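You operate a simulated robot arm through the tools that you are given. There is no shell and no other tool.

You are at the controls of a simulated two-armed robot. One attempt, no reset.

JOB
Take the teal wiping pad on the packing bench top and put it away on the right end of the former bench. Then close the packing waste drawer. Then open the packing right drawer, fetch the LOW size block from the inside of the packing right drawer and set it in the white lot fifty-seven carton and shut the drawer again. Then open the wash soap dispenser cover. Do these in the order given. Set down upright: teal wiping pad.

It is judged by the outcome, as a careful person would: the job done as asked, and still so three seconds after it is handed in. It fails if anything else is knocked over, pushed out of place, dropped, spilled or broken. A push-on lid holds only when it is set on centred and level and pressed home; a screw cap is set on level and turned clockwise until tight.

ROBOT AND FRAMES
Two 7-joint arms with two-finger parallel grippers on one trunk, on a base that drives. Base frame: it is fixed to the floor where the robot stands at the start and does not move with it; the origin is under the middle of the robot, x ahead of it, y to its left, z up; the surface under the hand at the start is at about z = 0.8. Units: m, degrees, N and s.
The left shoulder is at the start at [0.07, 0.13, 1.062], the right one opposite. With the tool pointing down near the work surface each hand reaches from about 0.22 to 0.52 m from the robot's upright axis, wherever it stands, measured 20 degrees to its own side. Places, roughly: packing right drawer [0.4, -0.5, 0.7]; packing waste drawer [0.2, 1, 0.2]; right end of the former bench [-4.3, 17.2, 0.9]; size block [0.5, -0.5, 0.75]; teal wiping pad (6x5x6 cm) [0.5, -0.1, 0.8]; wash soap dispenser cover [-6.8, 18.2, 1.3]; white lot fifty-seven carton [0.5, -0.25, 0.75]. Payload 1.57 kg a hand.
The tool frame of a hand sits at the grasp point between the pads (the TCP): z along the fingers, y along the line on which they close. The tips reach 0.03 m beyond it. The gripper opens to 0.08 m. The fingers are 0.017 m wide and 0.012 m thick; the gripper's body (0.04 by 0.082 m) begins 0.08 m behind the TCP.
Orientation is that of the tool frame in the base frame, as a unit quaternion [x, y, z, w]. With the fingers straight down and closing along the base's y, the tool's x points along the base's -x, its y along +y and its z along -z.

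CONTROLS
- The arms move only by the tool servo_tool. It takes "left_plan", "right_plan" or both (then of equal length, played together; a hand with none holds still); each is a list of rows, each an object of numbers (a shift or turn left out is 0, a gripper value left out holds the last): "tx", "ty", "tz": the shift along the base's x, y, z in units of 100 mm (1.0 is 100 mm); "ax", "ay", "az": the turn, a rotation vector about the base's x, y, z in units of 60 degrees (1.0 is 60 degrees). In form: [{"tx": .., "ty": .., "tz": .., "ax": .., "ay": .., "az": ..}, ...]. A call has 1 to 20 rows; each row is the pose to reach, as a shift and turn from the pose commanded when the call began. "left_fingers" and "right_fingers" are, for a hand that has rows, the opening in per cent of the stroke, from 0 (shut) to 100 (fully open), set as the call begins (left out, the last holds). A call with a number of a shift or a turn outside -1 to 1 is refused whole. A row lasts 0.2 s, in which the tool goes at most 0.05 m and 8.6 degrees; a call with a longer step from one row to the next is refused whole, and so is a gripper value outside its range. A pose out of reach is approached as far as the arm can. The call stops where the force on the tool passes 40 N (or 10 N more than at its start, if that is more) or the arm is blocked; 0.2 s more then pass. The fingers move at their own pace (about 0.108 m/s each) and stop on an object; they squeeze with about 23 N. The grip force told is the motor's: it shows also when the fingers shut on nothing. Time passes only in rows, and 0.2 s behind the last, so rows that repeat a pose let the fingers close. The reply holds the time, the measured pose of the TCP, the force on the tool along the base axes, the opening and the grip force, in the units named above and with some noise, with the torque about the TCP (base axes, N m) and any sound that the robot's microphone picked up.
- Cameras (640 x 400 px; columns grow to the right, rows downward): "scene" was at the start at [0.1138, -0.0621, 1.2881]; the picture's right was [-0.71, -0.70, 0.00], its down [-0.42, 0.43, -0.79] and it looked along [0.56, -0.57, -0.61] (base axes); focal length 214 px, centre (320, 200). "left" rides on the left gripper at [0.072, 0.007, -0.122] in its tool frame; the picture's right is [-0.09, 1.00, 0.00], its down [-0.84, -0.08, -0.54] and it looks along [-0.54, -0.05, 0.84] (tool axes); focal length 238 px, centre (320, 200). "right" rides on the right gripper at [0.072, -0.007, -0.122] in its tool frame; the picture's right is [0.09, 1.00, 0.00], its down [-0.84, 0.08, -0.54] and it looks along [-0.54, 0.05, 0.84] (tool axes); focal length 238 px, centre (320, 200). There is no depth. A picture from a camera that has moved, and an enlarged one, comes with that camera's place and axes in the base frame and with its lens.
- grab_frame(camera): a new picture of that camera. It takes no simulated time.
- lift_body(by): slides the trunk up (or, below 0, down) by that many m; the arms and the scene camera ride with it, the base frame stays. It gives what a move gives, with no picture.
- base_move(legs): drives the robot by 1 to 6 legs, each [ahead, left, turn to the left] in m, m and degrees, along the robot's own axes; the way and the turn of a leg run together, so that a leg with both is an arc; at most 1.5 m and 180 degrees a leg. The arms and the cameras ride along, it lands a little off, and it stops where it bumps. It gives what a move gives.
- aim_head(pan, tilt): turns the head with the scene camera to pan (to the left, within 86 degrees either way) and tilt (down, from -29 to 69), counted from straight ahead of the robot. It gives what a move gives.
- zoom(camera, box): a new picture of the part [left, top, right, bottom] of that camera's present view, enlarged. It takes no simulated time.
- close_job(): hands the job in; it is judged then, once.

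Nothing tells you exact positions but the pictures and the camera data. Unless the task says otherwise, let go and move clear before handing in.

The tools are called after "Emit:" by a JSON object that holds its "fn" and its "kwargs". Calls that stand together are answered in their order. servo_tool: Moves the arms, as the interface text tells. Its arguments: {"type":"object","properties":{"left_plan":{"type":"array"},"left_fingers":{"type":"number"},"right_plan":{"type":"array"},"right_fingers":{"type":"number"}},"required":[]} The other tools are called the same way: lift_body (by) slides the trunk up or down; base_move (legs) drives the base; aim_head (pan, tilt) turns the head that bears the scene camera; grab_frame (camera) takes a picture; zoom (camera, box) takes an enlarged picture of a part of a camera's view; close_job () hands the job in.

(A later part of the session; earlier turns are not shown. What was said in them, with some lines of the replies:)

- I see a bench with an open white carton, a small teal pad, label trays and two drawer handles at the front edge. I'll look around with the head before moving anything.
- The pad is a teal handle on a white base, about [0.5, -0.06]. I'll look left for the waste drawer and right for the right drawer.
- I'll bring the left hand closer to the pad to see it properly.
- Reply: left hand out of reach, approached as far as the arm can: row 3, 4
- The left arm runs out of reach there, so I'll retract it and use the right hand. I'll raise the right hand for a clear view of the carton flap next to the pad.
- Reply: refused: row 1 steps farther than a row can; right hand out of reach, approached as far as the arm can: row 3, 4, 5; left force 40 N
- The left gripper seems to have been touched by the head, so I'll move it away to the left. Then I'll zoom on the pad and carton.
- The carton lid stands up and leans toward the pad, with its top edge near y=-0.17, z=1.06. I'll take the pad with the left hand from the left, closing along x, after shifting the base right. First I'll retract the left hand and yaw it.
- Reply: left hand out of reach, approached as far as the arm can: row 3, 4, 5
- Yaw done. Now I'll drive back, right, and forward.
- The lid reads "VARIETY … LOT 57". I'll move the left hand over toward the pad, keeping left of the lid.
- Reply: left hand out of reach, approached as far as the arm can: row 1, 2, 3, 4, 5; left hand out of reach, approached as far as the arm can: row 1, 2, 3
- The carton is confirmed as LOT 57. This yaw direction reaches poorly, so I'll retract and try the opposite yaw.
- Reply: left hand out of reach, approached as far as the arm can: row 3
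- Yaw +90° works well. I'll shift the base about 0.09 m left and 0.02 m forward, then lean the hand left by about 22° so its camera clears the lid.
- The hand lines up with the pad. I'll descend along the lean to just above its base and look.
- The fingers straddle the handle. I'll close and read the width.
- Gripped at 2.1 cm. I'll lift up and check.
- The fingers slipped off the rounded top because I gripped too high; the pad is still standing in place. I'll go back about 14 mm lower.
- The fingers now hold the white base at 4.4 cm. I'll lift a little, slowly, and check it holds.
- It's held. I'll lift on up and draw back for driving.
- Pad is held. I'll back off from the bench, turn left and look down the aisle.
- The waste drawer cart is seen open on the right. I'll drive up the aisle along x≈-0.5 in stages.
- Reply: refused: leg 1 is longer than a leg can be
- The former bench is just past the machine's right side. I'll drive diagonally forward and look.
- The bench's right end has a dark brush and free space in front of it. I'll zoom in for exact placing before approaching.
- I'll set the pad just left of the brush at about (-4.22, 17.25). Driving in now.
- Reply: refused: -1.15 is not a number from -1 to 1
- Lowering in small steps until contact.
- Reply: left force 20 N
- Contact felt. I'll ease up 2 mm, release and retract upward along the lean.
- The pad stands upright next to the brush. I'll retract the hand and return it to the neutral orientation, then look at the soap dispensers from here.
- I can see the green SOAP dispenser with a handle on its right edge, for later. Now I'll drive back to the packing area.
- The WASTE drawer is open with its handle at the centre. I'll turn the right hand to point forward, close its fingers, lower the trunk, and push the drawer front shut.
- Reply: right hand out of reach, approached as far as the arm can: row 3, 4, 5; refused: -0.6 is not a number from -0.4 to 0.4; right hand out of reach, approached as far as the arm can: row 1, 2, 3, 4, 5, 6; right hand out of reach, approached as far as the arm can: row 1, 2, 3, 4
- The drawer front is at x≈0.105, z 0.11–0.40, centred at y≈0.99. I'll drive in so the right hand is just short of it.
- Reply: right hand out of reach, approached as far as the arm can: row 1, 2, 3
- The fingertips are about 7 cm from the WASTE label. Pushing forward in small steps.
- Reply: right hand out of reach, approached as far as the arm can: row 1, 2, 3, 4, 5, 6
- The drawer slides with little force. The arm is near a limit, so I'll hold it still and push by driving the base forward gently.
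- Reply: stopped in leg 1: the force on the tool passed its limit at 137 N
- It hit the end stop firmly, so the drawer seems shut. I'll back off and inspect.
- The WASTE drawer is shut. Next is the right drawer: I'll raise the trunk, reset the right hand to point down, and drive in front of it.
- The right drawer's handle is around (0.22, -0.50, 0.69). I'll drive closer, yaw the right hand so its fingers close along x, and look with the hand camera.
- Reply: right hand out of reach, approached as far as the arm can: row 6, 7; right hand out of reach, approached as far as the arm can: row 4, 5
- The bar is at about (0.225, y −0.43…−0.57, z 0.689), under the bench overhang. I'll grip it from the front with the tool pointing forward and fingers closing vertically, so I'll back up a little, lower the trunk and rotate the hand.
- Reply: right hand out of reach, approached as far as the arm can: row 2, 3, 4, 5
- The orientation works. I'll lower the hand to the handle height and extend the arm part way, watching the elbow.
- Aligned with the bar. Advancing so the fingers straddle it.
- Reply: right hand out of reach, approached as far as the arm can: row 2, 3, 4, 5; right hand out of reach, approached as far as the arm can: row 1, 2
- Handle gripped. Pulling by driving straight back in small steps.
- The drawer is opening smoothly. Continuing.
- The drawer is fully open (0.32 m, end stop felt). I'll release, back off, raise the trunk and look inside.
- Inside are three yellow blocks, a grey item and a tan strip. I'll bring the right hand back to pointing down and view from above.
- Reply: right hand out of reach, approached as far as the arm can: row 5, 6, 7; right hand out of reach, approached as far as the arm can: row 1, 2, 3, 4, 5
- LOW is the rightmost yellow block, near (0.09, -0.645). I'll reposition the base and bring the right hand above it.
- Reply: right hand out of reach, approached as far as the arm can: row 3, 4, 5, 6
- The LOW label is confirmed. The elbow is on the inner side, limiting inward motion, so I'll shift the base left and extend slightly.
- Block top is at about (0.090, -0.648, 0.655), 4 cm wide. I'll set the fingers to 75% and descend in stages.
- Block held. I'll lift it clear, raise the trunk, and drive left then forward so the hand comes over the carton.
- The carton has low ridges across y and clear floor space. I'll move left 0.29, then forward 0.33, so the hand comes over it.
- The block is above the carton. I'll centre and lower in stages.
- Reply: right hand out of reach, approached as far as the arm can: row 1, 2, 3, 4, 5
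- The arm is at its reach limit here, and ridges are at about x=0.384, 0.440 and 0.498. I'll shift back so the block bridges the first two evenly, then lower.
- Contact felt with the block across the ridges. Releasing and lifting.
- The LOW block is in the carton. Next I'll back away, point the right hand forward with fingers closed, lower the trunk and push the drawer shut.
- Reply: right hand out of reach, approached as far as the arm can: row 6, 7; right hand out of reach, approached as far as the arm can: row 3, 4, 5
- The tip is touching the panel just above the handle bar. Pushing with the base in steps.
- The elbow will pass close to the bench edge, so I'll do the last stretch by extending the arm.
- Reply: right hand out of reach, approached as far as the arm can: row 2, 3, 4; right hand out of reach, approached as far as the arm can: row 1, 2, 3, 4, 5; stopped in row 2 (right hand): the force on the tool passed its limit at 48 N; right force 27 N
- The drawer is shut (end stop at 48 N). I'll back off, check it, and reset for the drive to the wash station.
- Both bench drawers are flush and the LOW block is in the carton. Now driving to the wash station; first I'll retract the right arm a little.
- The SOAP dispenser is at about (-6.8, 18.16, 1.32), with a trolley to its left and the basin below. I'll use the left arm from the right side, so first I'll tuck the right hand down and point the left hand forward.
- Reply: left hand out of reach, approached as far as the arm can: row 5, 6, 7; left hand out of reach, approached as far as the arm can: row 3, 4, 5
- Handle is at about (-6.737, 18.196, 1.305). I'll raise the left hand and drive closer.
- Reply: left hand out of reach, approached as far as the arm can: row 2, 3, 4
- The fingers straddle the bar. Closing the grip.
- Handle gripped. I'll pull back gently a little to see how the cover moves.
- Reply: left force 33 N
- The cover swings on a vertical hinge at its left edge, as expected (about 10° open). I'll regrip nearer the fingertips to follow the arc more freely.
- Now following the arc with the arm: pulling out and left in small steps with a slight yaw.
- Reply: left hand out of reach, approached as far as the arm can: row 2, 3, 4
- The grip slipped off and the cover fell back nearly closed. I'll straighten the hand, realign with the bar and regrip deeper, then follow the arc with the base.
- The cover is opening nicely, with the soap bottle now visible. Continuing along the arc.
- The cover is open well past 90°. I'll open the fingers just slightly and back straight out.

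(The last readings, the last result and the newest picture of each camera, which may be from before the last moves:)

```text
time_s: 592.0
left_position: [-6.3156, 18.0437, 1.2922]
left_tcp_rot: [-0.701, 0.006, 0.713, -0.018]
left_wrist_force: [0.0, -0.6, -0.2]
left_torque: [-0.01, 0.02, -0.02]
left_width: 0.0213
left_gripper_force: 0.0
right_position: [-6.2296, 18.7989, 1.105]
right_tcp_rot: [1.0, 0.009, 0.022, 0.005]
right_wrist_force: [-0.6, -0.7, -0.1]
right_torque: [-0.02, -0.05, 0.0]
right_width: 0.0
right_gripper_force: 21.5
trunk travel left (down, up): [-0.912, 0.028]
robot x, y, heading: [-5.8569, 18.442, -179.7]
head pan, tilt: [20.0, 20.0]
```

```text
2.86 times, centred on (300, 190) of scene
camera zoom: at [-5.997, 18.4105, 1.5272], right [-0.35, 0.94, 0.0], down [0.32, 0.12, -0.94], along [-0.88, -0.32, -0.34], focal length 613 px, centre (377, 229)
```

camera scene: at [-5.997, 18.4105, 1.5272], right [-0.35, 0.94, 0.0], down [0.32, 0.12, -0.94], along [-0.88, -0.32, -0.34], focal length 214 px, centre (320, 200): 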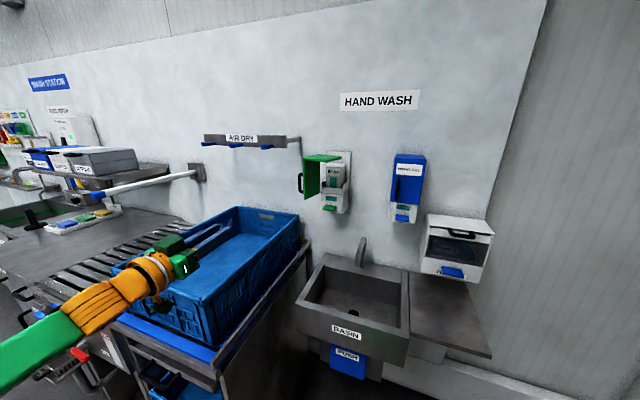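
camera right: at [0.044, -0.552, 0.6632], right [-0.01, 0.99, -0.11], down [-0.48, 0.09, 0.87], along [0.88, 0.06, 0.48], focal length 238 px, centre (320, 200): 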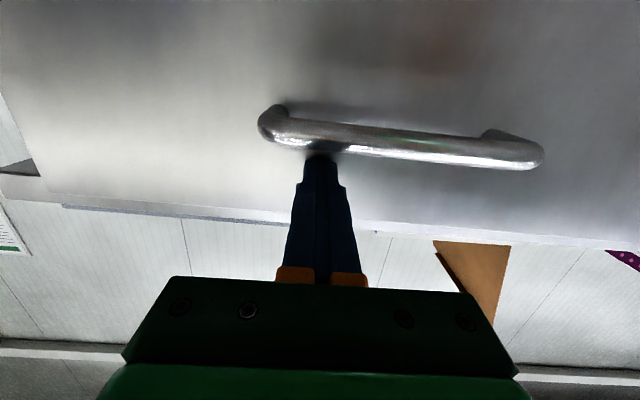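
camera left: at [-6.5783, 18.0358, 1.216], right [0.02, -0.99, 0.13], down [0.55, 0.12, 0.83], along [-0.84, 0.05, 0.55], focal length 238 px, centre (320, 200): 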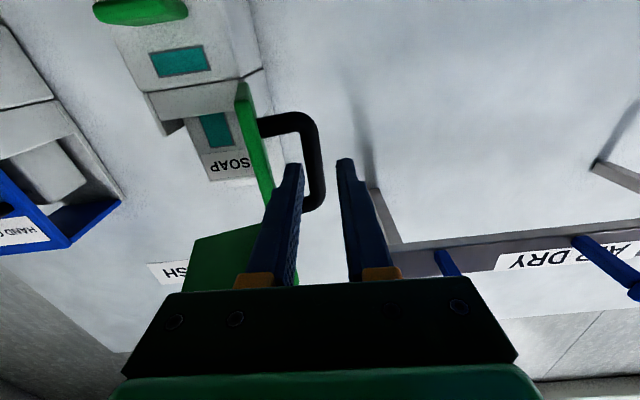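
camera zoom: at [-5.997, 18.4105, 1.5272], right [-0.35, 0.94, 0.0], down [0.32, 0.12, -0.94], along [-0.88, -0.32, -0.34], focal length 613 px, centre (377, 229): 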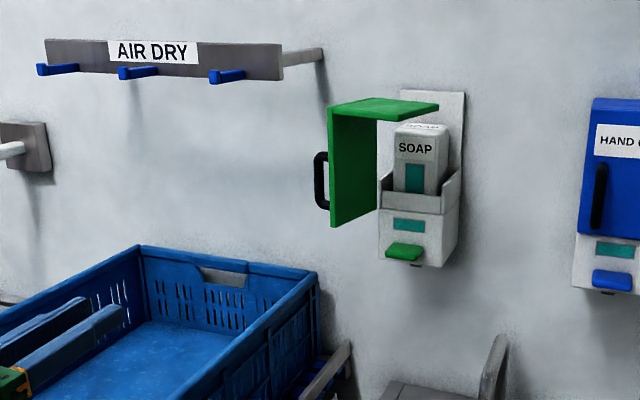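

The cover stays open. I'll back clear, re-check the cover, and look at the pad on the former bench one last time.

Emit:
{"fn": "base_move", "kwargs": {"legs": [[-1.3, 0, 0]]}}

Emit:
{"fn": "aim_head", "kwargs": {"pan": 0, "tilt": 10}}

Emit:
{"fn": "zoom", "kwargs": {"camera": "scene", "box": [240, 130, 400, 230]}}

Emit:
{"fn": "aim_head", "kwargs": {"pan": 70, "tilt": 25}}

Emit:
{"fn": "grab_frame", "kwargs": {"camera": "scene"}}

```text
time_s: 598.6
left_position: [-5.0131, 18.0475, 1.2914]
left_tcp_rot: [-0.7, 0.01, 0.714, -0.014]
left_wrist_force: [-0.1, -0.4, 0.2]
left_torque: [-0.03, 0.02, 0.02]
left_width: 0.0217
left_gripper_force: 0.1
right_position: [-4.9174, 18.8014, 1.1055]
right_tcp_rot: [1.0, 0.003, 0.021, 0.005]
right_wrist_force: [0.0, -0.6, -0.4]
right_torque: [0.0, -0.02, -0.01]
right_width: 0.0001
right_gripper_force: 21.1
trunk travel left (down, up): [-0.912, 0.028]
robot x, y, heading: [-4.5529, 18.443, 179.4]
head pan, tilt: [20.0, 20.0]
```

```text
time_s: 599.4
left_position: [-5.0115, 18.047, 1.2939]
left_tcp_rot: [-0.7, 0.01, 0.714, -0.014]
left_wrist_force: [-0.6, -0.2, -0.3]
left_torque: [0.0, 0.02, 0.02]
left_width: 0.0215
left_gripper_force: 0.0
right_position: [-4.9169, 18.8002, 1.1062]
right_tcp_rot: [1.0, 0.002, 0.021, 0.005]
right_wrist_force: [0.6, 0.0, 0.6]
right_torque: [0.04, -0.02, -0.03]
right_width: 0.0
right_gripper_force: 21.1
trunk travel left (down, up): [-0.912, 0.028]
robot x, y, heading: [-4.5495, 18.4381, 179.7]
head pan, tilt: [0.0, 10.0]
```

```text
4.00 times, centred on (320, 180) of scene
camera zoom: at [-4.6941, 18.4412, 1.5438], right [0.01, 1.0, 0.0], down [0.17, 0.0, -0.98], along [-0.98, 0.01, -0.17], focal length 858 px, centre (320, 280)
```

zoom: 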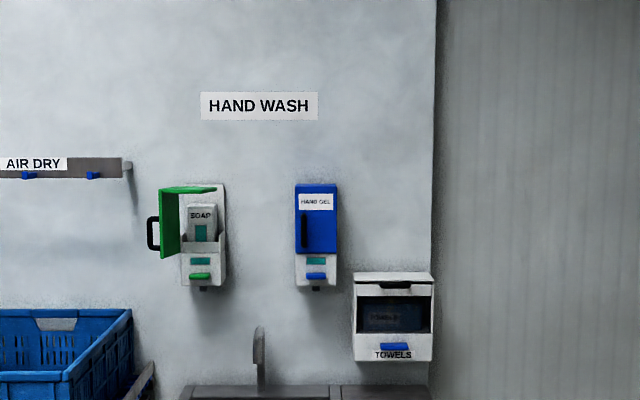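

```text
time_s: 600.8
left_position: [-5.0113, 18.0461, 1.2932]
left_tcp_rot: [-0.7, 0.01, 0.714, -0.014]
left_wrist_force: [0.4, -0.1, -0.2]
left_torque: [0.0, 0.0, 0.0]
left_width: 0.0215
left_gripper_force: 0.1
right_position: [-4.9172, 18.801, 1.1062]
right_tcp_rot: [1.0, 0.003, 0.021, 0.005]
right_wrist_force: [-0.1, -0.6, -0.1]
right_torque: [0.02, -0.02, 0.0]
right_width: 0.0
right_gripper_force: 22.0
trunk travel left (down, up): [-0.912, 0.028]
robot x, y, heading: [-4.557, 18.4404, 179.8]
head pan, tilt: [70.0, 25.0]
```

```text
taken
camera scene: at [-4.6336, 18.3542, 1.5195], right [-0.94, 0.35, 0.0], down [0.15, 0.4, -0.91], along [-0.32, -0.85, -0.42], focal length 214 px, centre (320, 200)
```

scene: 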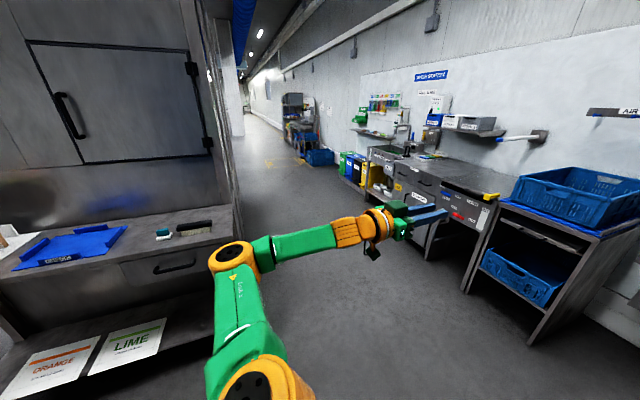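

The pad stands upright at the right end of the former bench and the SOAP cover is still open. Both drawers are shut, the LOW block is in the LOT 57 carton, and the arms are clear, so I'll hand the job in.

Emit:
{"fn": "close_job", "kwargs": {}}

```text
The job is handed in.
```

The job is handed in, and every step was done in the order you gave. I don't have the judge's result.

- **Teal wiping pad:** it stands upright on the right end of the former bench, just left of the brush there. My first grip slipped off its top before it left the bench, so I took it again by the base.
- **Packing waste drawer:** I pushed it shut until it hit its stop. The last push peaked at 137 N, higher than I intended, and nothing looked moved afterwards.
- **Packing right drawer and LOW block:** the block labelled LOW is in the white LOT 57 carton, lying across the low ridges on its floor. The drawer is shut against its stop.
- **Wash soap dispenser cover:** it is open well past 90 degrees. It slipped closed once, so I gripped the handle again, and it was still open about ten seconds after I let go.

Early on, the robot's head touched its own left gripper. I saw nothing knocked over or out of place in the pictures I took.
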